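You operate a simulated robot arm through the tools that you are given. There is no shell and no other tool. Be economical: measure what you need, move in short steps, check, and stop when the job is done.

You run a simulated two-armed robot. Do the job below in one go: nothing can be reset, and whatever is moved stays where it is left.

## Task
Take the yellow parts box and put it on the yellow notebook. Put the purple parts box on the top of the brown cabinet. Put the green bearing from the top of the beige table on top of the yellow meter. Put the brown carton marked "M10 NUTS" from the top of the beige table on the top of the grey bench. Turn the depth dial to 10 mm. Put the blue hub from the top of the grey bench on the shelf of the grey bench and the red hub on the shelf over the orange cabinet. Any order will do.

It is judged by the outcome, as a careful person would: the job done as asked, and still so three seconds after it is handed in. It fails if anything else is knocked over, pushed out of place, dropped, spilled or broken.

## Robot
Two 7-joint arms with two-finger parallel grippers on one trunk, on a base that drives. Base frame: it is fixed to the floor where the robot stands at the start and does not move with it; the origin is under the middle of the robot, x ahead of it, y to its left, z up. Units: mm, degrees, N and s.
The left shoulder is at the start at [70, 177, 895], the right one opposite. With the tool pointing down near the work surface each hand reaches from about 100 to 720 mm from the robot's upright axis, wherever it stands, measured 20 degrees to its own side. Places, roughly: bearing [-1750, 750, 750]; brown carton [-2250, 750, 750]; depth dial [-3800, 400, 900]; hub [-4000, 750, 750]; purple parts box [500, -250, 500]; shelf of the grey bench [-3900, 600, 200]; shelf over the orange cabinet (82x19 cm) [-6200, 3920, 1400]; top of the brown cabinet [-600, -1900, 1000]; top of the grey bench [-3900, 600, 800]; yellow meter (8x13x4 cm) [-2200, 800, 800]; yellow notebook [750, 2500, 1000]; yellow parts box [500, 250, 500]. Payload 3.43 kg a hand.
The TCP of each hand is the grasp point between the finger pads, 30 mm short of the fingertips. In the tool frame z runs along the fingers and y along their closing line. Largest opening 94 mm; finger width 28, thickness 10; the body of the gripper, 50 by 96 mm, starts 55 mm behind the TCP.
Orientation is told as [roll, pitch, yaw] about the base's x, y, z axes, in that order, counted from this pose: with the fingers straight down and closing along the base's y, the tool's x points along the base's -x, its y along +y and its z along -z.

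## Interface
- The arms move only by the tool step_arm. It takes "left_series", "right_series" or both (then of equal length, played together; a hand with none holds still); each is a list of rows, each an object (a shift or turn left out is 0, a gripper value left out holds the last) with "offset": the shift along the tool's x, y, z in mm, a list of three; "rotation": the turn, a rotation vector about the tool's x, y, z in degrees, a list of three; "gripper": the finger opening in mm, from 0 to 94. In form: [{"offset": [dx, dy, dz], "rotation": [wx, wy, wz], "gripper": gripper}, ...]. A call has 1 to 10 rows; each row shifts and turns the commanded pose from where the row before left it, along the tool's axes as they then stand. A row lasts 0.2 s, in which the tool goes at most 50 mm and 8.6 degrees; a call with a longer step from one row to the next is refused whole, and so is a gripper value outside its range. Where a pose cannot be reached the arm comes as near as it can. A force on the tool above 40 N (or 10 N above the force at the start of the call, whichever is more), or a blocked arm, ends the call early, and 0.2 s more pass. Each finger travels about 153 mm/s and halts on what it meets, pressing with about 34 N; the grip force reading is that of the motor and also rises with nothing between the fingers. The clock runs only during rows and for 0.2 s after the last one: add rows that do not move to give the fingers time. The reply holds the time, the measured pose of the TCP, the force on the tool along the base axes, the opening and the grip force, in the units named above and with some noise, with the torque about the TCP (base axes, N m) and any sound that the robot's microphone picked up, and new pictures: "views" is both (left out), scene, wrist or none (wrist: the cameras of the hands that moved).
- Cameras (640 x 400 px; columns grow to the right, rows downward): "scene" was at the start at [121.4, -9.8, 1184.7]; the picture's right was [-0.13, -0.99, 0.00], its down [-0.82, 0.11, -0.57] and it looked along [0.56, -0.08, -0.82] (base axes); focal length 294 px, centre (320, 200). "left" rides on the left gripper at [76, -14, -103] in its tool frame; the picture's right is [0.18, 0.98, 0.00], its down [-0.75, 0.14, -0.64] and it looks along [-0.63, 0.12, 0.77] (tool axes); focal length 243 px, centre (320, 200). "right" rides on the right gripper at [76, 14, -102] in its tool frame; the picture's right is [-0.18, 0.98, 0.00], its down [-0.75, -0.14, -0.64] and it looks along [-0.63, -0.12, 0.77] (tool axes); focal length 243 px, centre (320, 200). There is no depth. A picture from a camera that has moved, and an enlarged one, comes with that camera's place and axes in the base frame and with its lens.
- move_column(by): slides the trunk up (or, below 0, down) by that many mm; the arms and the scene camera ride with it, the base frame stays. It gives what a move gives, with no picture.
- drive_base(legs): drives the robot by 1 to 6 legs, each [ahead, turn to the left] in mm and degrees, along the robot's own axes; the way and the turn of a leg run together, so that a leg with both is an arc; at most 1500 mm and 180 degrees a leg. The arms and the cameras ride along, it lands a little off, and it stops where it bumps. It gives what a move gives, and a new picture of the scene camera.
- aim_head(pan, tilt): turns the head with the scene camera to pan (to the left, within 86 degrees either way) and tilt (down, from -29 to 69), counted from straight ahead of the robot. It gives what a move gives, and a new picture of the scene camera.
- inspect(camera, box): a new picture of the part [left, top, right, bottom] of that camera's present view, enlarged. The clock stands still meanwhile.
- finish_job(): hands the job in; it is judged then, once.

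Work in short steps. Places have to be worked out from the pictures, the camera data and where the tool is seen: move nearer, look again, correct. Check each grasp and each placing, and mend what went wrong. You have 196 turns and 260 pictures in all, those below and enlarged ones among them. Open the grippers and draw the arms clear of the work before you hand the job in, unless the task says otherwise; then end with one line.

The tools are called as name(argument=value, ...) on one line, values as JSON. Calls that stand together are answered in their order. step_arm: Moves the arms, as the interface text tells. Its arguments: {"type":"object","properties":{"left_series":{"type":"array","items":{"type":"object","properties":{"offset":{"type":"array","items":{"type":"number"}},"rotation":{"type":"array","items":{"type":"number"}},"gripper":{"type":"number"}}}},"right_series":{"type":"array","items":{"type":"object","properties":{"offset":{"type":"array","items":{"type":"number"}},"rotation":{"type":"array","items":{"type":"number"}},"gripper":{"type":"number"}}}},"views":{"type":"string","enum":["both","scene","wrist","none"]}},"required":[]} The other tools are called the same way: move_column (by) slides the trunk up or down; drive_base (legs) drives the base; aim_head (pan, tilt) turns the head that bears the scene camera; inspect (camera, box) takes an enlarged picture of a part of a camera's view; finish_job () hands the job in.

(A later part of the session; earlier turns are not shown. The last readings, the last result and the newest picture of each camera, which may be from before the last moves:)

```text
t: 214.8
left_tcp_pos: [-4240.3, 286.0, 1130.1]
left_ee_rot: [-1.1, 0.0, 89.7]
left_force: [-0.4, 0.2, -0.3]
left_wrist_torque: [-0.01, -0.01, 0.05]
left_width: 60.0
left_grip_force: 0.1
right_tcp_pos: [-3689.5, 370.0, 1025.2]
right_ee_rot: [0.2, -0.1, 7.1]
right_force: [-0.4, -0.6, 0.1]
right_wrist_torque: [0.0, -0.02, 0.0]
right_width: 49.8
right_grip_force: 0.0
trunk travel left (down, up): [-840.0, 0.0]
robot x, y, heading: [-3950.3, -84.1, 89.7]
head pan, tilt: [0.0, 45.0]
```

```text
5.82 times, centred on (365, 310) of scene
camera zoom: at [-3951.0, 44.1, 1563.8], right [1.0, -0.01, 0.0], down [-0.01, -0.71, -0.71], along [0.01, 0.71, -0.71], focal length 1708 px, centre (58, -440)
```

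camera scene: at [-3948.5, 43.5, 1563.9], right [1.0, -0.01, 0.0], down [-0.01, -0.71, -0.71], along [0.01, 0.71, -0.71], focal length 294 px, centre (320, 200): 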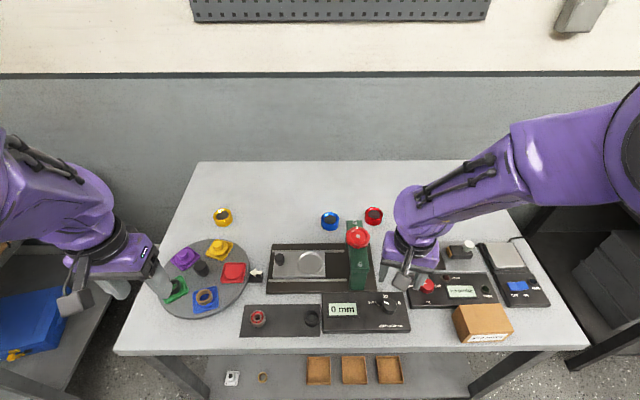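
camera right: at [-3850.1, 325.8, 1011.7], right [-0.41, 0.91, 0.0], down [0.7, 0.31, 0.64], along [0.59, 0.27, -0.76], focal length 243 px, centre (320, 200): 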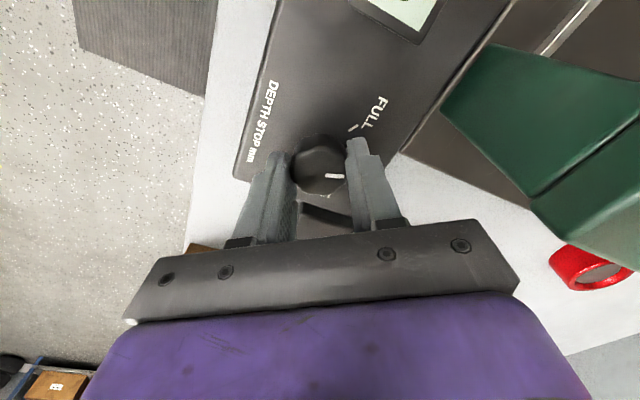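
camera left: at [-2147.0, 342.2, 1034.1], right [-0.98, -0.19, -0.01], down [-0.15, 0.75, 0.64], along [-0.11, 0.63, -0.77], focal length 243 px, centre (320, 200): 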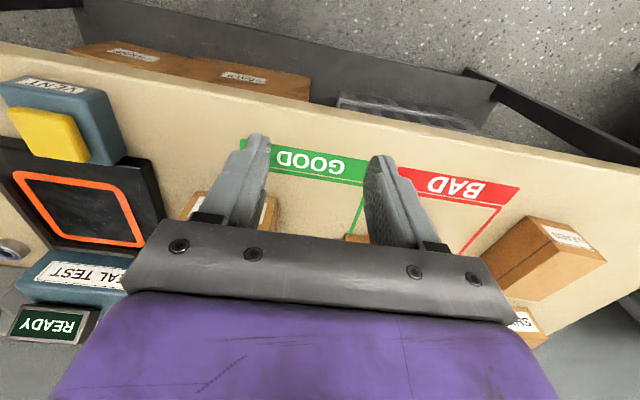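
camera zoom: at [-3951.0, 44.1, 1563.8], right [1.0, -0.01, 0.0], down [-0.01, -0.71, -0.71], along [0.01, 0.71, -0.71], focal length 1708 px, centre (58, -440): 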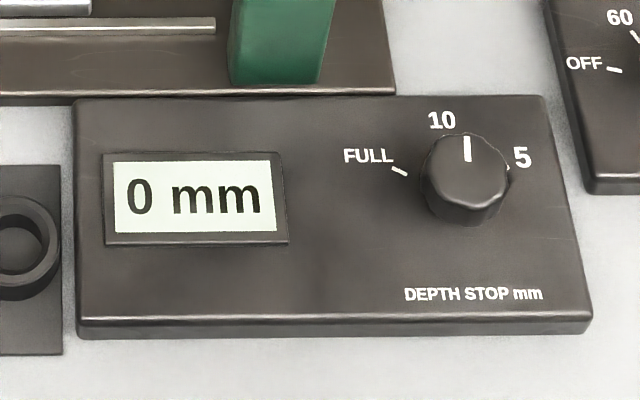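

The pointer is about 8° past "10": the marks appear to be 60° apart and I turned 68°. I'll go back, re-grip and turn back 8°.

step_arm(right_series=[{"offset": [45, 0, 0]}, {"offset": [45, 0, 20]}, {"offset": [0, 0, 45]}, {"offset": [0, 0, 40]}, {"offset": [0, 0, 9]}, {}, {"gripper": 0}, {}, {}], views="none")

step_arm(right_series=[{"rotation": [0, 0, -4]}, {"rotation": [0, 0, -4.3]}, {}, {"gripper": 50}, {}, {"offset": [0, 0, -10]}, {"offset": [0, 0, -40]}, {"offset": [0, 0, -45]}, {"offset": [-45, 0, -20]}, {"offset": [-45, 0, 0]}], views="none")

inspect(camera="scene", box=[310, 280, 420, 340])

```text
t: 216.8
left_tcp_pos: [-4239.8, 287.3, 1131.0]
left_ee_rot: [-1.2, 0.0, 89.8]
left_force: [0.3, -0.4, -0.2]
left_wrist_torque: [0.02, 0.02, 0.01]
left_width: 60.0
left_grip_force: 0.1
right_tcp_pos: [-3780.2, 359.4, 910.7]
right_ee_rot: [0.3, -0.2, 7.0]
right_force: [-3.1, 6.7, 5.6]
right_wrist_torque: [0.34, 0.98, -0.03]
right_width: 33.5
right_grip_force: 45.1
trunk travel left (down, up): [-840.0, 0.0]
robot x, y, heading: [-3953.2, -86.5, 89.2]
head pan, tilt: [0.0, 45.0]
```

```text
t: 219.0
left_tcp_pos: [-4236.9, 287.1, 1132.1]
left_ee_rot: [-1.0, 0.1, 89.7]
left_force: [0.5, -0.4, -0.3]
left_wrist_torque: [-0.01, 0.04, -0.02]
left_width: 59.9
left_grip_force: 0.1
right_tcp_pos: [-3689.8, 384.7, 1026.3]
right_ee_rot: [0.1, 0.2, 15.3]
right_force: [-0.2, -0.7, -0.8]
right_wrist_torque: [-0.03, -0.03, 0.01]
right_width: 50.0
right_grip_force: 0.1
trunk travel left (down, up): [-840.0, 0.0]
robot x, y, heading: [-3953.4, -87.5, 89.3]
head pan, tilt: [0.0, 45.0]
```

```text
5.82 times, centred on (365, 310) of scene
camera zoom: at [-3945.7, 46.3, 1563.6], right [1.0, -0.01, 0.0], down [-0.01, -0.71, -0.71], along [0.01, 0.71, -0.71], focal length 1708 px, centre (58, -440)
```

zoom: 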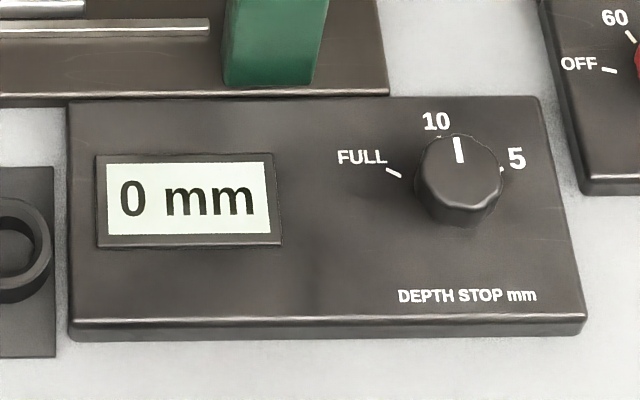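

The pointer now leans along the "10" direction. I'll cross-check from the wrist camera near the knob.

inspect(camera="right", box=[0, 0, 640, 400])

```text
1.00 times, centred on (320, 200) of right (not enlarged: the box is as wide or as high as the picture)
camera zoom: at [-3765.9, 376.6, 1129.0], right [-0.08, 1.0, 0.0], down [0.77, 0.06, 0.64], along [0.64, 0.05, -0.77], focal length 243 px, centre (320, 200)
```

zoom: 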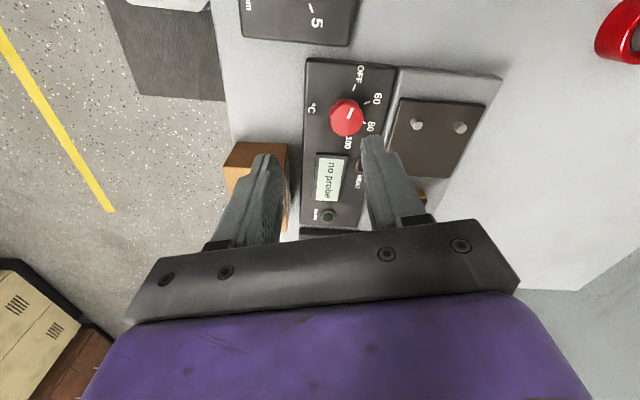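

I'll verify the dial again later. Next is the blue hub at about (−3908, 645), using the left hand coming in diagonally from the left to clear the press. First I orient that hand (yaw −20°, pitch −45°).

step_arm(left_series=[{"rotation": [0, 0, 6.7], "offset": [0, -30, 0], "gripper": 85}, {"rotation": [0, 0, 6.7], "offset": [0, -30, 0]}, {"rotation": [0, 0, 6.6], "offset": [0, -30, 0]}, {"rotation": [0, -7.5, 0]}, {"rotation": [0, -7.5, 0]}, {"rotation": [0, -7.5, 0]}, {"rotation": [0, -7.5, 0]}, {"rotation": [0, -7.5, 0]}, {"rotation": [0, -7.5, 0]}, {}])

```text
t: 221.2
left_tcp_pos: [-4175.7, 360.6, 1086.2]
left_ee_rot: [-1.4, -45.5, 70.8]
left_force: [-0.1, -0.1, 0.2]
left_wrist_torque: [0.0, 0.0, -0.01]
left_width: 84.9
left_grip_force: 0.1
left hand out of reach, approached as far as the arm can: row 1, 2, 3, 4, 5, 6, 7, 8, 9
right_tcp_pos: [-3692.1, 383.1, 1027.9]
right_ee_rot: [0.2, -0.1, 15.3]
right_force: [0.3, 0.5, -0.2]
right_wrist_torque: [0.01, 0.0, -0.02]
right_width: 50.1
right_grip_force: 0.1
trunk travel left (down, up): [-840.0, 0.0]
robot x, y, heading: [-3949.8, -86.2, 89.4]
head pan, tilt: [0.0, 45.0]
camera scene: at [-3948.8, 44.1, 1563.8], right [1.0, -0.01, 0.0], down [-0.01, -0.71, -0.71], along [0.01, 0.71, -0.71], focal length 294 px, centre (320, 200)
camera left: at [-4204.6, 236.5, 1104.9], right [-0.96, 0.22, -0.15], down [-0.12, 0.12, 0.98], along [0.23, 0.97, -0.09], focal length 243 px, centre (320, 200)
```

scene: 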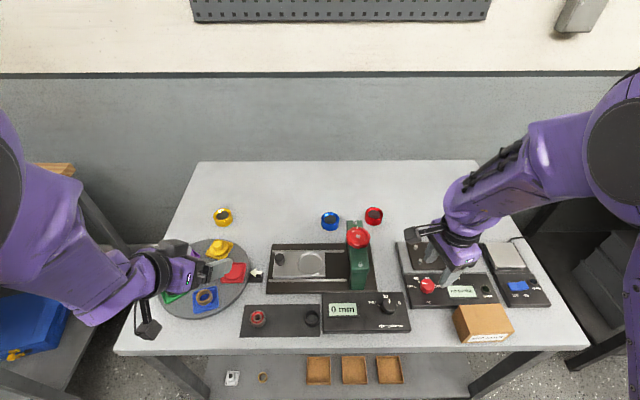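
left: 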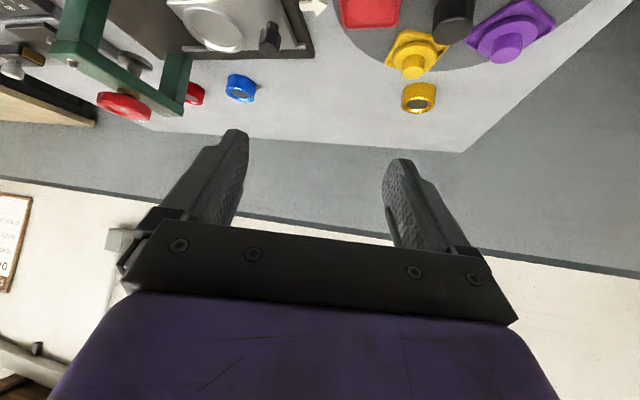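

The blue hub confirms at (−3913, 642). I'll move to a pre-grasp point 90 mm back along the approach line.

step_arm(left_series=[{"offset": [-13.4, -22.2, 41.5]}, {"offset": [-13.4, -22.2, 41.5]}, {"offset": [-13.4, -22.2, 41.5]}, {"offset": [-13.4, -22.2, 41.5]}, {"offset": [-13.4, -22.2, 41.5]}, {"offset": [-13.4, -22.2, 41.5]}, {"offset": [-13.4, -22.2, 41.5]}, {}])

```text
t: 223.0
left_tcp_pos: [-3950.3, 583.8, 964.4]
left_ee_rot: [-2.0, -45.1, 70.8]
left_force: [0.8, -0.6, 0.0]
left_wrist_torque: [-0.01, 0.0, -0.03]
left_width: 85.1
left_grip_force: 0.1
left hand out of reach, approached as far as the arm can: row 5, 6, 7
right_tcp_pos: [-3692.2, 383.7, 1027.2]
right_ee_rot: [0.2, -0.1, 15.5]
right_force: [0.3, 0.3, -0.4]
right_wrist_torque: [0.03, 0.01, -0.01]
right_width: 50.4
right_grip_force: 0.0
trunk travel left (down, up): [-840.0, 0.0]
robot x, y, heading: [-3949.1, -85.5, 89.5]
head pan, tilt: [0.0, 45.0]
camera scene: at [-3949.4, 43.7, 1563.9], right [1.0, -0.01, 0.0], down [-0.01, -0.71, -0.71], along [0.01, 0.71, -0.71], focal length 294 px, centre (320, 200)
camera left: at [-3982.3, 459.1, 981.7], right [-0.96, 0.22, -0.15], down [-0.13, 0.13, 0.98], along [0.24, 0.97, -0.1], focal length 243 px, centre (320, 200)
```

scene: 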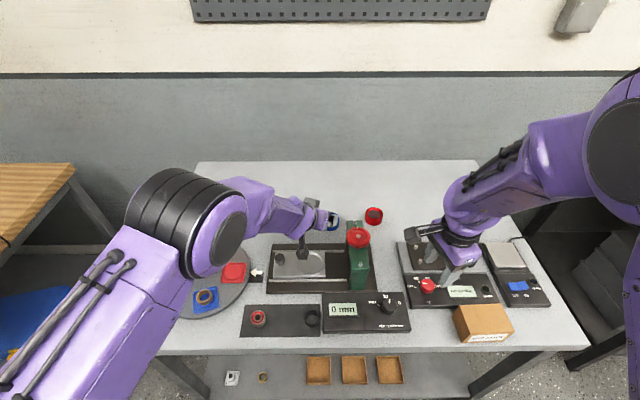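
left: 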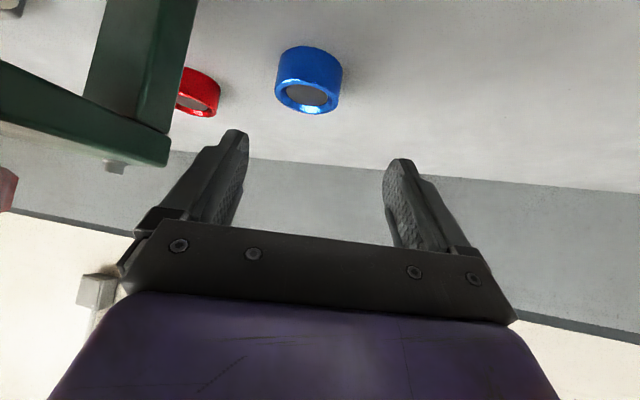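

The hub centre is about (−3908, 647) with its top near 873. Since the arm is near its reach limit, I'll lower the trunk 40 mm (raising the right hand to compensate) and then go forward.

step_arm(right_series=[{"offset": [0, 0, -40]}, {"offset": [0, 0, -40]}, {}], views="none")

move_column(by=-40)

step_arm(left_series=[{"offset": [-9, -10, 9]}, {"offset": [-9, -9, 9]}, {"offset": [-9, 0, 9]}, {}], views="wrist")

```text
t: 223.8
left_tcp_pos: [-3951.3, 583.8, 961.8]
left_ee_rot: [-2.0, -45.0, 70.7]
left_force: [0.1, -0.6, -0.7]
left_wrist_torque: [-0.02, -0.01, -0.01]
left_width: 84.9
left_grip_force: 0.0
right_tcp_pos: [-3692.8, 381.5, 1107.3]
right_ee_rot: [0.0, 0.1, 15.3]
right_force: [-0.1, -0.1, 0.1]
right_wrist_torque: [-0.05, -0.03, -0.02]
right_width: 50.1
right_grip_force: 0.1
trunk travel left (down, up): [-840.0, 0.0]
robot x, y, heading: [-3949.6, -84.0, 89.5]
head pan, tilt: [0.0, 45.0]
```

```text
t: 224.6
left_tcp_pos: [-3950.7, 583.6, 923.3]
left_ee_rot: [-1.9, -45.1, 70.8]
left_force: [0.5, -0.3, 0.2]
left_wrist_torque: [0.0, 0.0, -0.02]
left_width: 84.9
left_grip_force: 0.1
right_tcp_pos: [-3693.3, 380.1, 1068.0]
right_ee_rot: [0.2, 0.0, 15.2]
right_force: [0.0, -0.4, 0.4]
right_wrist_torque: [0.01, -0.03, -0.01]
right_width: 50.4
right_grip_force: 0.2
trunk travel left (down, up): [-800.0, 40.0]
robot x, y, heading: [-3949.5, -85.2, 89.0]
head pan, tilt: [0.0, 45.0]
```

```text
t: 225.6
left_tcp_pos: [-3920.3, 613.5, 924.4]
left_ee_rot: [-2.0, -45.1, 71.0]
left_force: [0.1, 0.9, 0.2]
left_wrist_torque: [0.01, 0.01, 0.02]
left_width: 85.2
left_grip_force: 0.0
right_tcp_pos: [-3692.9, 380.7, 1067.6]
right_ee_rot: [0.0, -0.1, 15.3]
right_force: [0.0, -0.3, 0.6]
right_wrist_torque: [0.01, 0.01, 0.0]
right_width: 49.8
right_grip_force: 0.0
trunk travel left (down, up): [-800.0, 40.0]
robot x, y, heading: [-3951.4, -85.1, 89.3]
head pan, tilt: [0.0, 45.0]
camera left: at [-3951.3, 489.7, 942.5], right [-0.96, 0.22, -0.15], down [-0.13, 0.13, 0.98], along [0.24, 0.97, -0.1], focal length 243 px, centre (320, 200)
```

left: 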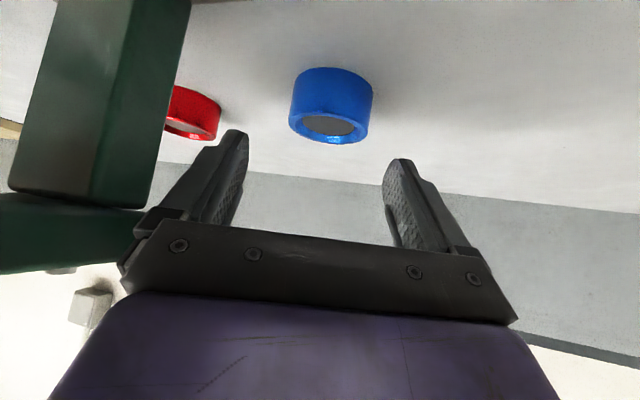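

Aligned within a few mm. I'll go forward 18 mm, shift 4 mm left, then lower 38 mm with the trunk.

step_arm(left_series=[{"offset": [-13, 4, 13]}, {}], views="none")

move_column(by=-38)

inspect(camera="left", box=[0, 0, 640, 400])

```text
t: 226.2
left_tcp_pos: [-3916.6, 632.8, 922.4]
left_ee_rot: [-2.0, -45.2, 70.7]
left_force: [0.7, -0.1, -0.4]
left_wrist_torque: [0.01, -0.02, 0.04]
left_width: 84.8
left_grip_force: 0.1
right_tcp_pos: [-3692.6, 380.6, 1066.5]
right_ee_rot: [0.1, -0.1, 15.4]
right_force: [0.5, -1.1, -0.1]
right_wrist_torque: [0.01, 0.03, -0.05]
right_width: 49.9
right_grip_force: 0.1
trunk travel left (down, up): [-800.0, 40.0]
robot x, y, heading: [-3949.9, -86.5, 89.3]
head pan, tilt: [0.0, 45.0]
```

```text
t: 227.0
left_tcp_pos: [-3916.6, 633.4, 885.5]
left_ee_rot: [-1.9, -45.2, 70.8]
left_force: [0.1, 0.2, -0.3]
left_wrist_torque: [-0.01, 0.01, 0.01]
left_width: 85.1
left_grip_force: 0.1
right_tcp_pos: [-3693.9, 380.6, 1029.7]
right_ee_rot: [0.0, -0.1, 15.3]
right_force: [-0.2, -0.1, -1.0]
right_wrist_torque: [-0.02, -0.02, -0.01]
right_width: 49.7
right_grip_force: 0.1
trunk travel left (down, up): [-762.0, 78.0]
robot x, y, heading: [-3950.2, -87.7, 89.5]
head pan, tilt: [0.0, 45.0]
```

```text
1.00 times, centred on (320, 200) of left (not enlarged: the box is as wide or as high as the picture)
camera zoom: at [-3947.7, 509.0, 903.8], right [-0.96, 0.22, -0.15], down [-0.13, 0.13, 0.98], along [0.24, 0.97, -0.1], focal length 243 px, centre (320, 200)
```

zoom: 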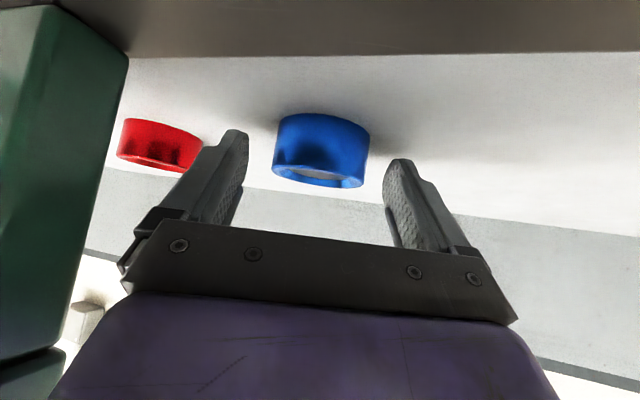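

Fingers straddle the blue hub. I'll close.

step_arm(left_series=[{"gripper": 0}, {}, {}, {}], views="wrist")

```text
t: 228.0
left_tcp_pos: [-3917.2, 632.4, 886.5]
left_ee_rot: [-1.9, -45.2, 70.8]
left_force: [0.0, -0.1, 2.9]
left_wrist_torque: [0.1, 0.05, -0.02]
left_width: 52.8
left_grip_force: 34.6
right_tcp_pos: [-3693.4, 380.3, 1029.6]
right_ee_rot: [0.1, -0.2, 15.2]
right_force: [-0.3, -0.6, 0.3]
right_wrist_torque: [-0.01, -0.03, 0.0]
right_width: 50.2
right_grip_force: 0.0
trunk travel left (down, up): [-762.0, 78.0]
robot x, y, heading: [-3948.9, -86.7, 89.2]
head pan, tilt: [0.0, 45.0]
camera left: at [-3947.6, 509.2, 903.9], right [-0.96, 0.22, -0.15], down [-0.13, 0.13, 0.98], along [0.24, 0.97, -0.1], focal length 243 px, centre (320, 200)
```

left: 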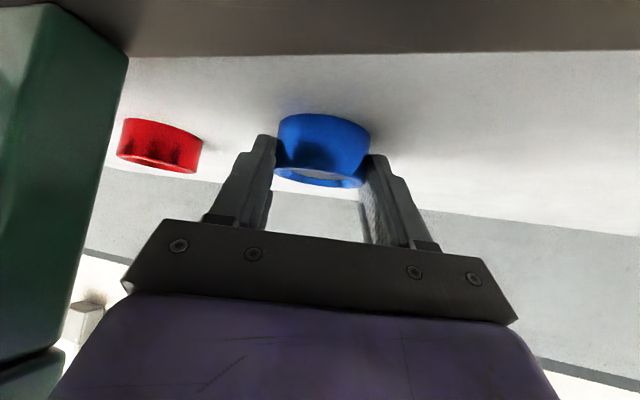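

Blue hub gripped (52.8 mm). I'll lift with the trunk and retract the left hand along the way it came, pulling the right hand back as well.

move_column(by=78)

step_arm(left_series=[{"offset": [13.4, 10, -41.5]}, {"offset": [13.4, 18, -41.5]}, {"offset": [13.4, 22.2, -41.5]}, {"offset": [13.4, 22.2, -41.5]}, {"offset": [13.4, 22.2, -41.5]}, {}], right_series=[{"offset": [0, -30, 0]}, {"offset": [0, -30, 0]}, {"offset": [0, -30, 0]}, {"offset": [0, -30, 0]}, {}, {}])

```text
t: 229.2
left_tcp_pos: [-3917.6, 633.4, 963.4]
left_ee_rot: [-2.0, -45.1, 70.8]
left_force: [0.6, -0.2, -1.4]
left_wrist_torque: [0.0, 0.02, -0.01]
left_width: 52.7
left_grip_force: 34.1
right_tcp_pos: [-3693.2, 380.1, 1107.9]
right_ee_rot: [0.1, -0.1, 15.3]
right_force: [-0.5, -1.6, -0.2]
right_wrist_torque: [-0.02, -0.01, 0.03]
right_width: 50.0
right_grip_force: 0.0
trunk travel left (down, up): [-840.0, 0.0]
robot x, y, heading: [-3951.7, -87.6, 89.2]
head pan, tilt: [0.0, 45.0]
```

```text
t: 230.4
left_tcp_pos: [-4083.5, 444.7, 967.6]
left_ee_rot: [-7.8, -35.1, 76.7]
left_force: [0.7, 0.7, 0.2]
left_wrist_torque: [-0.01, 0.0, -0.02]
left_width: 52.6
left_grip_force: 33.9
right_tcp_pos: [-3662.6, 263.3, 1106.5]
right_ee_rot: [0.1, 0.0, 15.4]
right_force: [0.0, -0.2, 0.5]
right_wrist_torque: [0.02, -0.01, 0.0]
right_width: 49.9
right_grip_force: 0.0
trunk travel left (down, up): [-840.0, 0.0]
robot x, y, heading: [-3950.9, -87.8, 89.2]
head pan, tilt: [0.0, 45.0]
stopped in row 6 (left hand): the arm was blocked; the commanded pose is now the measured one
camera scene: at [-3949.5, 44.7, 1563.7], right [1.0, -0.01, 0.0], down [-0.01, -0.71, -0.71], along [0.01, 0.71, -0.71], focal length 294 px, centre (320, 200)
camera right: at [-3739.3, 256.7, 1209.1], right [-0.08, 1.0, 0.0], down [0.76, 0.06, 0.64], along [0.64, 0.06, -0.77], focal length 243 px, centre (320, 200)
camera left: at [-4110.3, 325.2, 1009.0], right [-0.96, 0.15, -0.21], down [-0.16, 0.31, 0.94], along [0.21, 0.94, -0.27], focal length 243 px, centre (320, 200)
```

scene: 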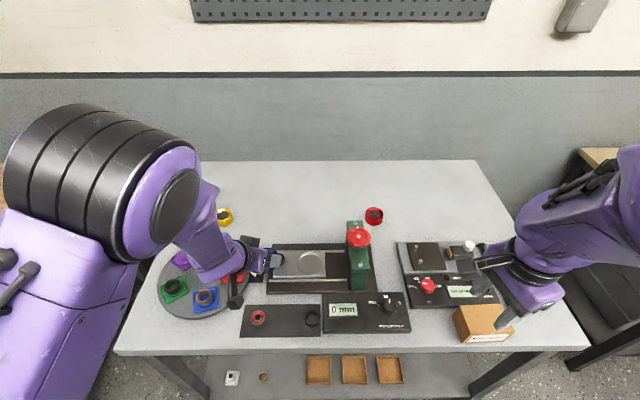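
right: 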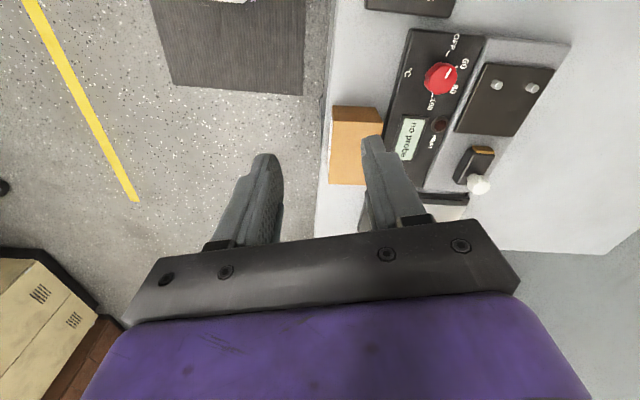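
left: 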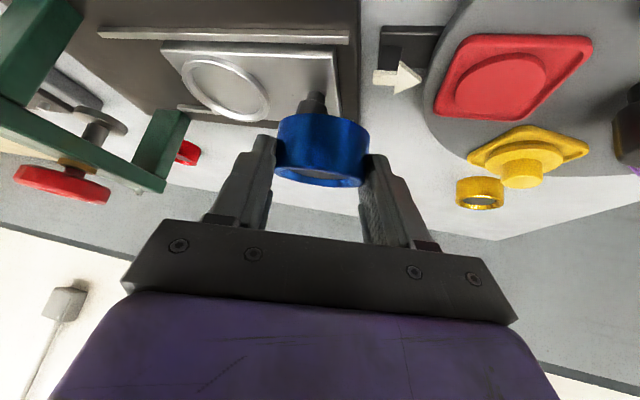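

The left arm stalled at a posture limit, but the hub is held and nothing seems touched. I'll back the base away from the bench 420 mm.

drive_base(legs=[[-420, 0]])

```text
t: 233.0
left_tcp_pos: [-4085.9, 16.3, 968.7]
left_ee_rot: [-7.9, -35.3, 76.6]
left_force: [-0.5, 0.0, -0.5]
left_wrist_torque: [0.03, 0.0, -0.01]
left_width: 52.8
left_grip_force: 34.1
right_tcp_pos: [-3666.4, -164.5, 1105.5]
right_ee_rot: [0.2, 0.1, 15.1]
right_force: [-0.1, -0.3, 0.0]
right_wrist_torque: [0.0, 0.0, 0.0]
right_width: 50.1
right_grip_force: 0.1
trunk travel left (down, up): [-840.0, 0.0]
robot x, y, heading: [-3958.0, -519.3, 89.3]
head pan, tilt: [0.0, 45.0]
camera scene: at [-3953.8, -383.3, 1563.6], right [1.0, -0.01, 0.0], down [-0.01, -0.71, -0.71], along [0.01, 0.71, -0.71], focal length 294 px, centre (320, 200)
```

scene: 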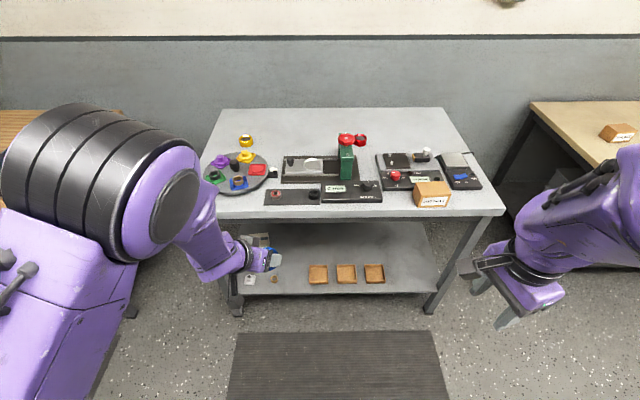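

Clear of the bench. I'll lower the trunk 600 mm and look at the bench shelf.

move_column(by=-600)

aim_head(pan=0, tilt=35)

```text
refused: -600 is not a number from -400 to 400
```

```text
t: 233.7
left_tcp_pos: [-4086.5, 15.7, 968.3]
left_ee_rot: [-8.0, -35.2, 76.6]
left_force: [-0.9, -1.0, -1.0]
left_wrist_torque: [-0.01, 0.05, 0.01]
left_width: 52.7
left_grip_force: 34.2
right_tcp_pos: [-3666.2, -166.6, 1107.1]
right_ee_rot: [0.2, 0.0, 15.2]
right_force: [0.2, -0.4, 0.0]
right_wrist_torque: [0.01, 0.0, 0.03]
right_width: 49.7
right_grip_force: 0.1
trunk travel left (down, up): [-840.0, 0.0]
robot x, y, heading: [-3960.9, -514.9, 89.4]
head pan, tilt: [0.0, 35.0]
camera scene: at [-3953.8, -378.7, 1578.6], right [1.0, -0.01, 0.0], down [-0.01, -0.57, -0.82], along [0.01, 0.82, -0.57], focal length 294 px, centre (320, 200)
```

scene: 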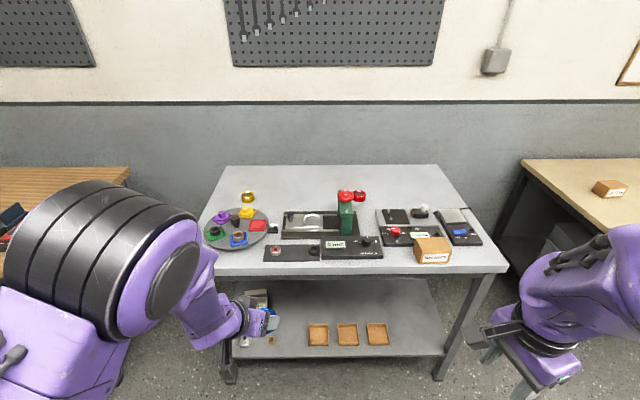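

Shelf front edge is at y ≈ 320, z ≈ 205. I'll lower the trunk in two moves.

move_column(by=-400)

move_column(by=-210)

aim_head(pan=0, tilt=38)

```text
t: 237.6
left_tcp_pos: [-4087.4, 17.2, 569.9]
left_ee_rot: [-7.9, -35.2, 76.6]
left_force: [0.0, 0.9, -1.4]
left_wrist_torque: [-0.03, 0.03, 0.03]
left_width: 52.8
left_grip_force: 34.0
right_tcp_pos: [-3667.4, -165.8, 707.1]
right_ee_rot: [0.2, 0.0, 15.1]
right_force: [0.5, -0.7, -0.7]
right_wrist_torque: [-0.03, 0.03, 0.0]
right_width: 50.1
right_grip_force: 0.0
trunk travel left (down, up): [-440.0, 400.0]
robot x, y, heading: [-3957.8, -516.2, 89.1]
head pan, tilt: [0.0, 35.0]
```

```text
t: 239.8
left_tcp_pos: [-4085.9, 15.9, 359.3]
left_ee_rot: [-7.8, -35.2, 76.6]
left_force: [0.4, 0.5, -1.0]
left_wrist_torque: [-0.02, 0.03, -0.02]
left_width: 52.7
left_grip_force: 34.3
right_tcp_pos: [-3665.4, -165.7, 496.7]
right_ee_rot: [0.3, -0.1, 15.2]
right_force: [-0.3, 0.0, -0.3]
right_wrist_torque: [0.03, -0.04, 0.0]
right_width: 50.2
right_grip_force: 0.0
trunk travel left (down, up): [-230.0, 610.0]
robot x, y, heading: [-3953.1, -517.8, 89.4]
head pan, tilt: [0.0, 35.0]
```

```text
t: 240.4
left_tcp_pos: [-4086.5, 16.0, 358.7]
left_ee_rot: [-7.9, -35.2, 76.6]
left_force: [-0.9, 0.1, -1.9]
left_wrist_torque: [-0.05, -0.02, 0.01]
left_width: 52.9
left_grip_force: 33.6
right_tcp_pos: [-3666.1, -165.9, 496.1]
right_ee_rot: [0.2, 0.0, 15.3]
right_force: [-0.8, -0.2, -0.4]
right_wrist_torque: [0.0, -0.02, 0.03]
right_width: 49.9
right_grip_force: 0.1
trunk travel left (down, up): [-230.0, 610.0]
robot x, y, heading: [-3956.7, -511.1, 89.1]
head pan, tilt: [0.0, 38.0]
camera scene: at [-3953.8, -380.0, 964.0], right [1.0, -0.01, 0.0], down [-0.01, -0.62, -0.79], along [0.01, 0.79, -0.62], focal length 294 px, centre (320, 200)
```

scene: 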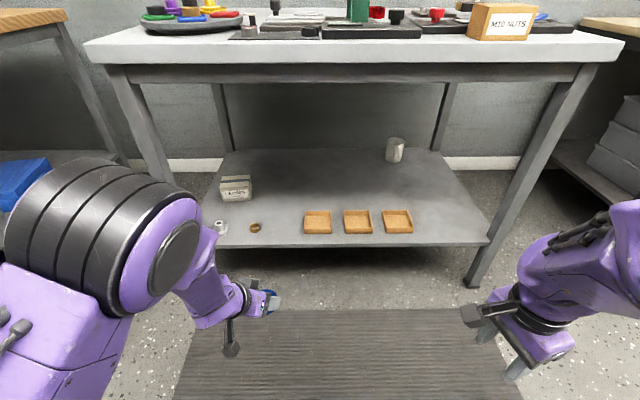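

There's a clear spot on the shelf at about (−4085, 430). The left elbow is high, so I'll keep the base back: first level the hand and extend the arm about 180 mm forward in the open.

step_arm(left_series=[{"offset": [-15, 3, 12], "rotation": [-3, -4.9, 0.4]}, {"offset": [-18, 5, 18], "rotation": [-3, -4.9, 0.4]}, {"offset": [-21, 7, 21]}, {"offset": [-21, 7, 21]}, {"offset": [-21, 7, 21]}, {"offset": [-21, 7, 21]}, {}])

```text
t: 242.1
left_tcp_pos: [-4084.9, 193.3, 362.3]
left_ee_rot: [-1.9, -45.0, 76.5]
left_force: [0.2, -0.1, -1.3]
left_wrist_torque: [-0.02, -0.02, 0.01]
left_width: 52.6
left_grip_force: 33.6
left hand out of reach, approached as far as the arm can: row 2
right_tcp_pos: [-3665.9, -165.5, 497.0]
right_ee_rot: [0.2, 0.0, 15.2]
right_force: [-1.1, -0.3, 0.0]
right_wrist_torque: [-0.03, 0.01, -0.02]
right_width: 50.1
right_grip_force: 0.2
trunk travel left (down, up): [-230.0, 610.0]
robot x, y, heading: [-3957.1, -516.3, 89.1]
head pan, tilt: [0.0, 38.0]
camera scene: at [-3953.9, -379.9, 964.0], right [1.0, -0.01, 0.0], down [-0.01, -0.62, -0.79], along [0.01, 0.79, -0.62], focal length 294 px, centre (320, 200)
camera left: at [-4103.8, 66.4, 381.2], right [-0.98, 0.12, -0.15], down [-0.14, 0.12, 0.98], along [0.14, 0.99, -0.1], focal length 243 px, centre (320, 200)
```

scene: 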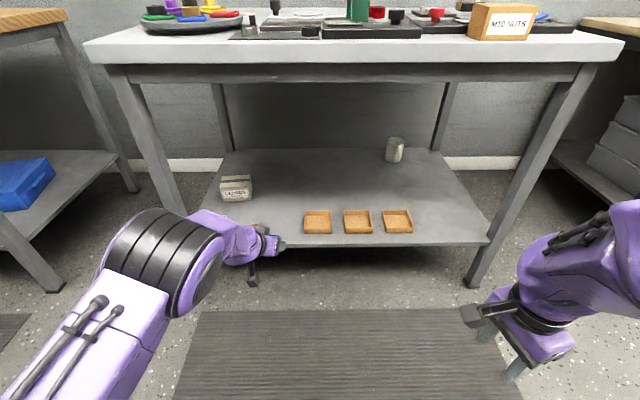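
left: 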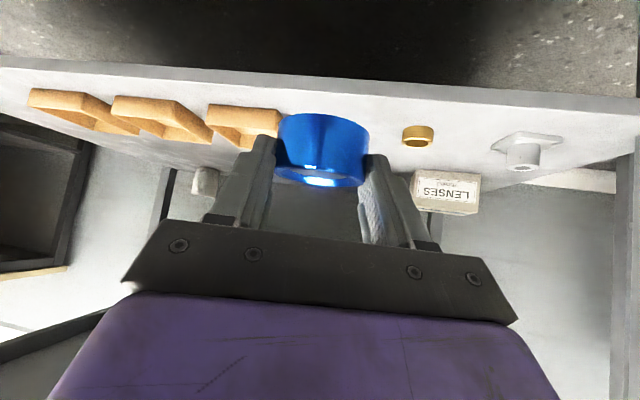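

Elbow is lower now. I'll drive 237 mm forward to bring the hub over the spot.

drive_base(legs=[[237, 0]])

inspect(camera="left", box=[0, 0, 640, 400])

```text
t: 243.8
left_tcp_pos: [-4084.0, 433.2, 363.1]
left_ee_rot: [-1.9, -44.9, 76.8]
left_force: [-0.5, 0.7, -1.5]
left_wrist_torque: [0.01, 0.0, 0.01]
left_width: 53.0
left_grip_force: 33.8
right_tcp_pos: [-3663.6, 74.2, 495.6]
right_ee_rot: [0.2, 0.0, 15.2]
right_force: [-0.1, -0.3, -0.4]
right_wrist_torque: [0.0, 0.01, 0.0]
right_width: 50.2
right_grip_force: 0.1
trunk travel left (down, up): [-230.0, 610.0]
robot x, y, heading: [-3954.0, -278.0, 89.4]
head pan, tilt: [0.0, 38.0]
camera scene: at [-3951.2, -139.7, 963.9], right [1.0, -0.01, 0.0], down [-0.01, -0.62, -0.79], along [0.01, 0.79, -0.62], focal length 294 px, centre (320, 200)
```

scene: 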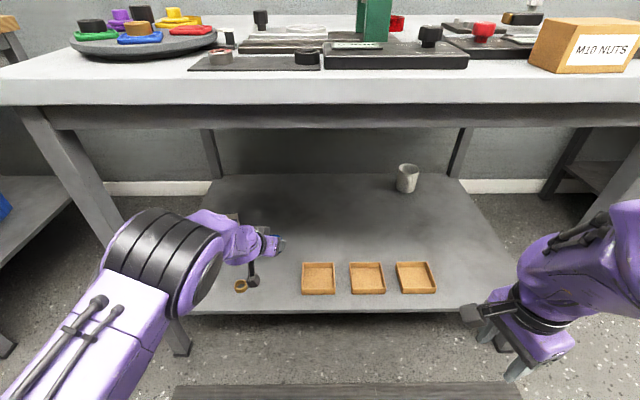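

```text
1.00 times, centred on (320, 200) of left (not enlarged: the box is as wide or as high as the picture)
camera zoom: at [-4102.2, 305.9, 381.2], right [-0.98, 0.12, -0.15], down [-0.14, 0.12, 0.98], along [0.14, 0.99, -0.1], focal length 243 px, centre (320, 200)
```

zoom: 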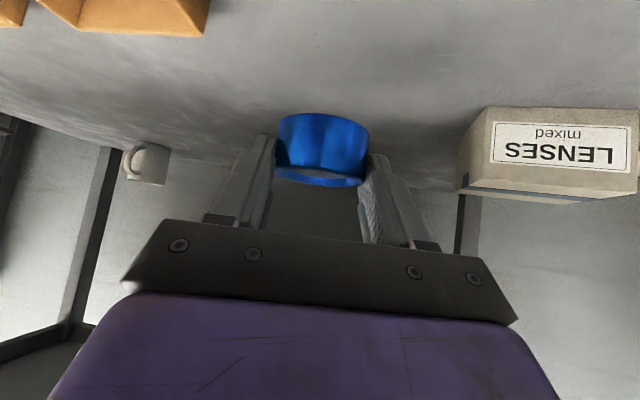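

Clear beneath. Lowering by trunk, 105 mm first.

move_column(by=-105)

move_column(by=-10)

inspect(camera="left", box=[160, 40, 480, 240])

```text
t: 244.9
left_tcp_pos: [-4084.3, 438.3, 281.7]
left_ee_rot: [-1.4, -46.3, 76.3]
left_force: [0.1, 5.4, 14.5]
left_wrist_torque: [0.24, 0.34, -0.15]
left_width: 52.9
left_grip_force: 34.4
right_tcp_pos: [-3664.3, 74.2, 402.8]
right_ee_rot: [0.3, 0.1, 15.5]
right_force: [-1.0, 0.1, 0.5]
right_wrist_torque: [0.0, 0.0, 0.03]
right_width: 49.8
right_grip_force: 0.0
trunk travel left (down, up): [-136.0, 704.0]
robot x, y, heading: [-3954.1, -278.3, 89.2]
head pan, tilt: [0.0, 38.0]
stopped: the force on the tool passed its limit at 119 N (the readings are from after the stop); the commanded pose is now the measured one
```

```text
t: 245.4
left_tcp_pos: [-4085.5, 441.0, 280.4]
left_ee_rot: [-1.2, -46.8, 76.0]
left_force: [0.1, 5.4, 14.0]
left_wrist_torque: [0.17, 0.23, -0.06]
left_width: 52.6
left_grip_force: 33.9
right_tcp_pos: [-3665.2, 74.0, 397.7]
right_ee_rot: [0.2, 0.0, 15.3]
right_force: [0.8, -0.7, -0.3]
right_wrist_torque: [-0.03, 0.0, -0.02]
right_width: 49.8
right_grip_force: 0.1
trunk travel left (down, up): [-131.0, 709.0]
robot x, y, heading: [-3952.3, -277.1, 89.5]
head pan, tilt: [0.0, 38.0]
stopped: the force on the tool passed its limit at 47 N (the readings are from after the stop); the commanded pose is now the measured one
```

```text
2.00 times, centred on (320, 140) of left
camera zoom: at [-4102.8, 314.1, 295.8], right [-0.98, 0.13, -0.15], down [-0.14, 0.08, 0.99], along [0.14, 0.99, -0.07], focal length 485 px, centre (320, 320)
```

zoom: 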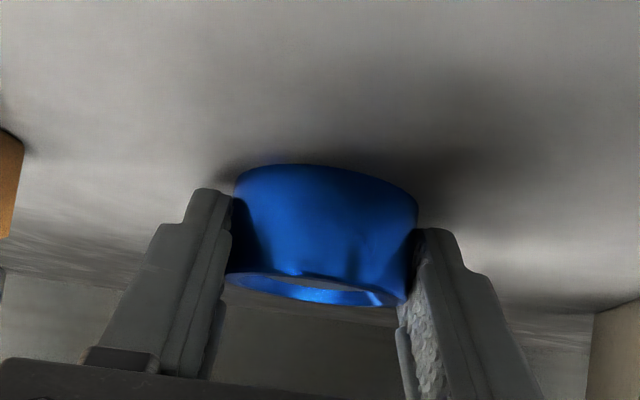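

Shelf reached (z ≈ 245). I'll relieve the pressure by raising 5 mm, then check before releasing.

move_column(by=6)

inspect(camera="left", box=[160, 40, 480, 240])

```text
t: 245.9
left_tcp_pos: [-4085.3, 438.9, 281.1]
left_ee_rot: [-1.3, -46.2, 76.4]
left_force: [-0.3, -0.6, 4.1]
left_wrist_torque: [0.04, 0.13, 0.03]
left_width: 52.8
left_grip_force: 34.0
right_tcp_pos: [-3665.3, 74.0, 403.5]
right_ee_rot: [0.2, 0.0, 15.5]
right_force: [0.1, -0.3, 0.0]
right_wrist_torque: [-0.02, -0.01, 0.01]
right_width: 50.1
right_grip_force: 0.0
trunk travel left (down, up): [-137.0, 703.0]
robot x, y, heading: [-3951.2, -274.3, 89.5]
head pan, tilt: [0.0, 38.0]
```

```text
2.00 times, centred on (320, 140) of left
camera zoom: at [-4102.9, 311.6, 297.3], right [-0.98, 0.13, -0.15], down [-0.14, 0.1, 0.99], along [0.14, 0.99, -0.08], focal length 485 px, centre (320, 320)
```

zoom: 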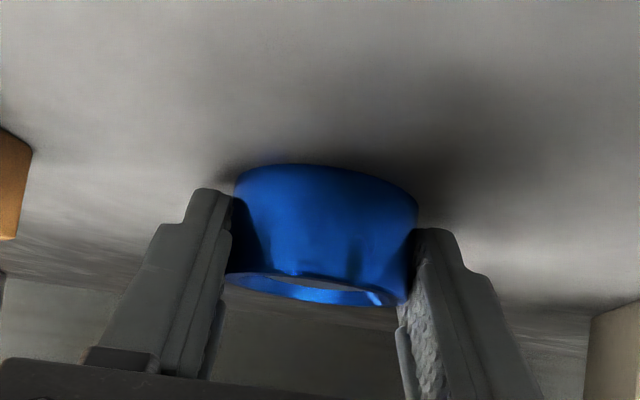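

Force is down to 4 N with the hub resting on the shelf. I'll release and raise with the trunk.

step_arm(left_series=[{"gripper": 62}, {"gripper": 85}, {}, {}], views="none")

move_column(by=90)

inspect(camera="left", box=[0, 0, 640, 400])

```text
t: 246.9
left_tcp_pos: [-4085.1, 440.2, 281.6]
left_ee_rot: [-1.3, -46.4, 76.1]
left_force: [0.6, -0.3, -0.1]
left_wrist_torque: [-0.01, -0.02, 0.01]
left_width: 85.0
left_grip_force: 0.0
right_tcp_pos: [-3664.7, 74.9, 403.8]
right_ee_rot: [0.1, 0.0, 15.4]
right_force: [0.3, -0.2, 0.0]
right_wrist_torque: [0.0, 0.0, -0.02]
right_width: 49.9
right_grip_force: 0.0
trunk travel left (down, up): [-137.0, 703.0]
robot x, y, heading: [-3952.1, -280.3, 89.5]
head pan, tilt: [0.0, 38.0]
```

```text
t: 248.2
left_tcp_pos: [-4085.3, 439.2, 372.9]
left_ee_rot: [-1.3, -46.3, 76.2]
left_force: [-0.8, 0.6, -0.6]
left_wrist_torque: [-0.03, 0.0, 0.01]
left_width: 85.0
left_grip_force: 0.0
right_tcp_pos: [-3663.6, 75.4, 493.8]
right_ee_rot: [0.3, 0.1, 15.4]
right_force: [0.3, 0.4, 0.1]
right_wrist_torque: [-0.01, -0.01, 0.03]
right_width: 50.0
right_grip_force: 0.1
trunk travel left (down, up): [-227.0, 613.0]
robot x, y, heading: [-3953.9, -277.3, 89.4]
head pan, tilt: [0.0, 38.0]
```

```text
1.00 times, centred on (320, 200) of left (not enlarged: the box is as wide or as high as the picture)
camera zoom: at [-4102.8, 312.4, 387.8], right [-0.98, 0.13, -0.15], down [-0.14, 0.09, 0.99], along [0.14, 0.99, -0.07], focal length 243 px, centre (320, 200)
```

zoom: 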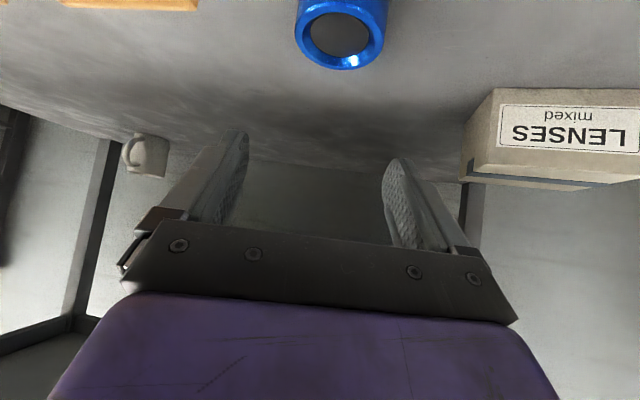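

Blue hub is on the bench shelf. I'll back out, raise the trunk, and reorient the right hand for the red hub.

drive_base(legs=[[-240, 0]])

move_column(by=400)

step_arm(right_series=[{"rotation": [0, 0, -8.5], "gripper": 85}, {"rotation": [0, 0, -8.5]}, {"rotation": [0, 0, -8.5]}, {"rotation": [0, 0, -8.5]}, {"rotation": [0, 0, -8.5]}, {"rotation": [0, 0, -8.5]}, {"rotation": [0, 0, -8.5]}, {"rotation": [0, 0, -8.5]}, {"rotation": [0, 0, -8.5]}, {"rotation": [0, 0, -5]}], views="none")

move_column(by=213)

step_arm(right_series=[{"offset": [-30, 0, 0]}, {"offset": [-30, 0, 0]}, {"offset": [-30, 0, 0]}, {"rotation": [0, -7.5, 0]}, {"rotation": [0, -7.5, 0]}, {"rotation": [0, -7.5, 0]}, {"rotation": [0, -7.5, 0]}, {"rotation": [0, -7.5, 0]}, {"rotation": [0, -7.5, 0]}, {}], views="scene")

```text
t: 249.9
left_tcp_pos: [-4085.1, 201.2, 373.1]
left_ee_rot: [-1.4, -46.3, 76.1]
left_force: [0.2, -0.1, -0.1]
left_wrist_torque: [0.0, 0.01, 0.0]
left_width: 84.9
left_grip_force: 0.2
right_tcp_pos: [-3666.6, -166.2, 493.4]
right_ee_rot: [0.1, 0.0, 15.2]
right_force: [0.1, 0.1, 0.6]
right_wrist_torque: [0.01, 0.0, -0.04]
right_width: 50.0
right_grip_force: 0.1
trunk travel left (down, up): [-227.0, 613.0]
robot x, y, heading: [-3958.1, -517.3, 89.1]
head pan, tilt: [0.0, 38.0]
camera scene: at [-3953.7, -379.7, 961.2], right [1.0, -0.01, 0.0], down [-0.01, -0.62, -0.79], along [0.01, 0.79, -0.62], focal length 294 px, centre (320, 200)
```

scene: 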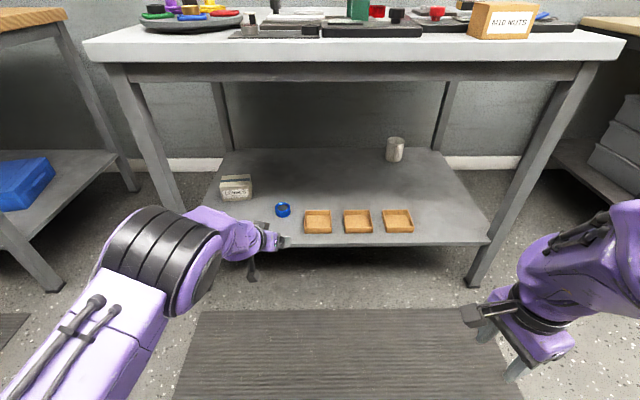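

```text
t: 253.8
left_tcp_pos: [-4086.3, 200.3, 772.2]
left_ee_rot: [-1.4, -46.3, 76.1]
left_force: [0.2, 0.2, 0.3]
left_wrist_torque: [-0.03, -0.02, -0.03]
left_width: 84.8
left_grip_force: 0.1
right_tcp_pos: [-3665.2, -164.2, 893.9]
right_ee_rot: [0.2, -0.1, 15.2]
right_force: [-0.8, -0.6, -0.5]
right_wrist_torque: [0.01, 0.0, 0.0]
right_width: 49.9
right_grip_force: 0.1
trunk travel left (down, up): [-627.0, 213.0]
robot x, y, heading: [-3955.0, -515.3, 89.5]
head pan, tilt: [0.0, 38.0]
```

```text
t: 256.0
left_tcp_pos: [-4086.9, 201.8, 771.9]
left_ee_rot: [-1.3, -46.3, 76.1]
left_force: [-0.3, -0.4, -0.1]
left_wrist_torque: [-0.03, -0.01, -0.03]
left_width: 85.1
left_grip_force: 0.0
right_tcp_pos: [-3666.0, -165.3, 894.4]
right_ee_rot: [0.2, -0.2, 96.9]
right_force: [0.0, -0.2, 0.3]
right_wrist_torque: [0.04, 0.0, -0.02]
right_width: 85.2
right_grip_force: 0.0
trunk travel left (down, up): [-627.0, 213.0]
robot x, y, heading: [-3952.6, -520.3, 89.5]
head pan, tilt: [0.0, 38.0]
```

```text
t: 258.2
left_tcp_pos: [-4086.2, 201.9, 983.9]
left_ee_rot: [-1.3, -46.4, 76.1]
left_force: [0.4, -0.6, 0.4]
left_wrist_torque: [0.02, 0.03, 0.01]
left_width: 85.0
left_grip_force: 0.0
right_tcp_pos: [-3666.1, -164.8, 1107.0]
right_ee_rot: [-0.1, -0.1, 96.6]
right_force: [-0.1, -0.1, 0.9]
right_wrist_torque: [0.0, -0.02, 0.0]
right_width: 85.0
right_grip_force: 0.1
trunk travel left (down, up): [-840.0, 0.0]
robot x, y, heading: [-3957.9, -519.7, 89.2]
head pan, tilt: [0.0, 38.0]
```

```text
t: 260.4
left_tcp_pos: [-4086.2, 199.7, 985.5]
left_ee_rot: [-1.4, -46.3, 76.1]
left_force: [-0.4, 0.2, -0.3]
left_wrist_torque: [0.01, -0.03, 0.02]
left_width: 84.9
left_grip_force: 0.0
right_tcp_pos: [-3683.2, -80.0, 1105.8]
right_ee_rot: [2.6, -35.0, 96.3]
right_force: [-0.1, -0.2, 0.1]
right_wrist_torque: [-0.03, -0.01, 0.01]
right_width: 84.9
right_grip_force: 0.0
right hand out of reach, approached as far as the arm can: row 7, 8, 9
trunk travel left (down, up): [-840.0, 0.0]
robot x, y, heading: [-3954.1, -516.2, 89.4]
head pan, tilt: [0.0, 38.0]
camera scene: at [-3954.0, -379.5, 1574.0], right [1.0, -0.01, 0.0], down [-0.01, -0.62, -0.79], along [0.01, 0.79, -0.62], focal length 294 px, centre (320, 200)
```

scene: 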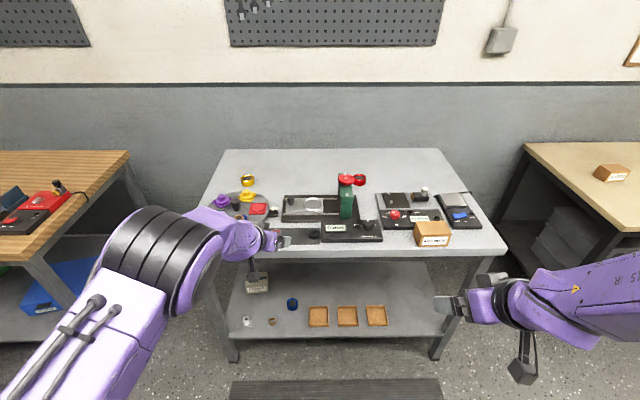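

I'll extend the right hand forward and finish its pitch to −45°, and raise the left hand for clearance, all still in open space.

step_arm(left_series=[{"offset": [-20, 0, -20]}, {"offset": [-20, 0, -20]}, {"offset": [-20, 0, -20]}, {}, {}, {}, {}], right_series=[{"offset": [-30, 0, 21]}, {"offset": [-30, 0, 21]}, {"offset": [-30, 0, 24], "rotation": [0, -5, 0]}, {"offset": [-28, 0, 26], "rotation": [0, -5, 0]}, {"offset": [-27, 0, 27]}, {"offset": [-27, 0, 27]}, {}])

```text
t: 262.0
left_tcp_pos: [-4088.0, 199.1, 1071.2]
left_ee_rot: [-1.4, -46.4, 76.2]
left_force: [0.0, -0.1, -1.0]
left_wrist_torque: [0.02, 0.0, 0.0]
left_width: 85.1
left_grip_force: 0.1
right_tcp_pos: [-3712.7, 143.2, 1101.7]
right_ee_rot: [2.9, -45.0, 95.8]
right_force: [0.3, -0.3, 0.2]
right_wrist_torque: [0.04, -0.01, 0.0]
right_width: 85.2
right_grip_force: 0.0
trunk travel left (down, up): [-840.0, 0.0]
robot x, y, heading: [-3952.8, -518.3, 89.1]
head pan, tilt: [0.0, 38.0]
camera scene: at [-3954.8, -379.9, 1574.1], right [1.0, -0.01, 0.0], down [-0.01, -0.62, -0.79], along [0.01, 0.79, -0.62], focal length 294 px, centre (320, 200)
camera right: at [-3708.8, 15.8, 1120.0], right [-0.99, 0.0, 0.17], down [0.16, 0.1, 0.98], along [-0.02, 0.99, -0.1], focal length 243 px, centre (320, 200)
camera left: at [-4106.3, 70.9, 1086.3], right [-0.98, 0.13, -0.15], down [-0.14, 0.09, 0.99], along [0.14, 0.99, -0.07], focal length 243 px, centre (320, 200)
```

scene: 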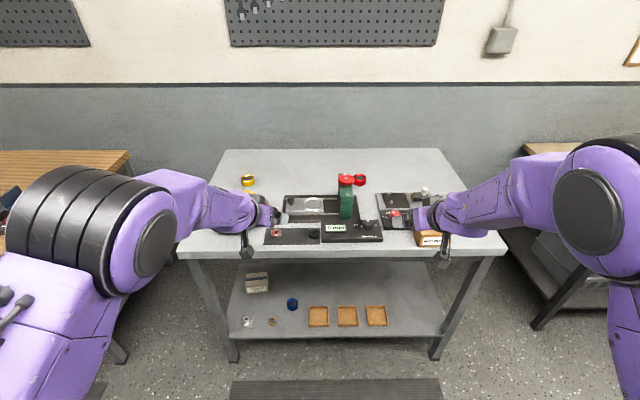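
right: 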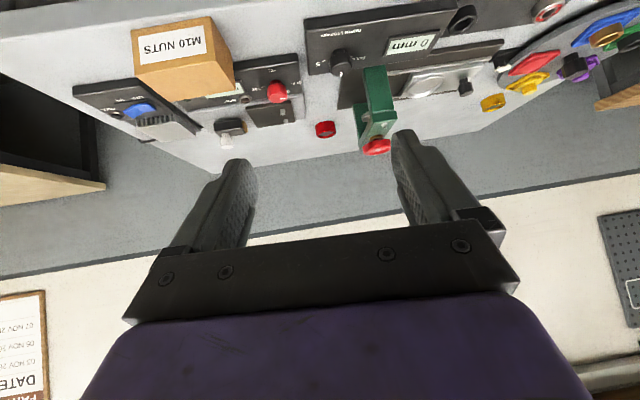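
left: 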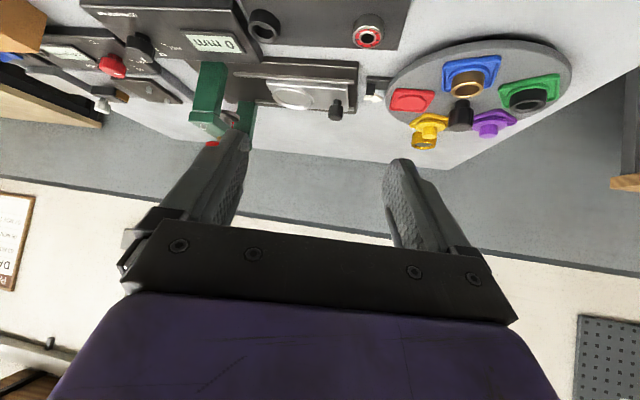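

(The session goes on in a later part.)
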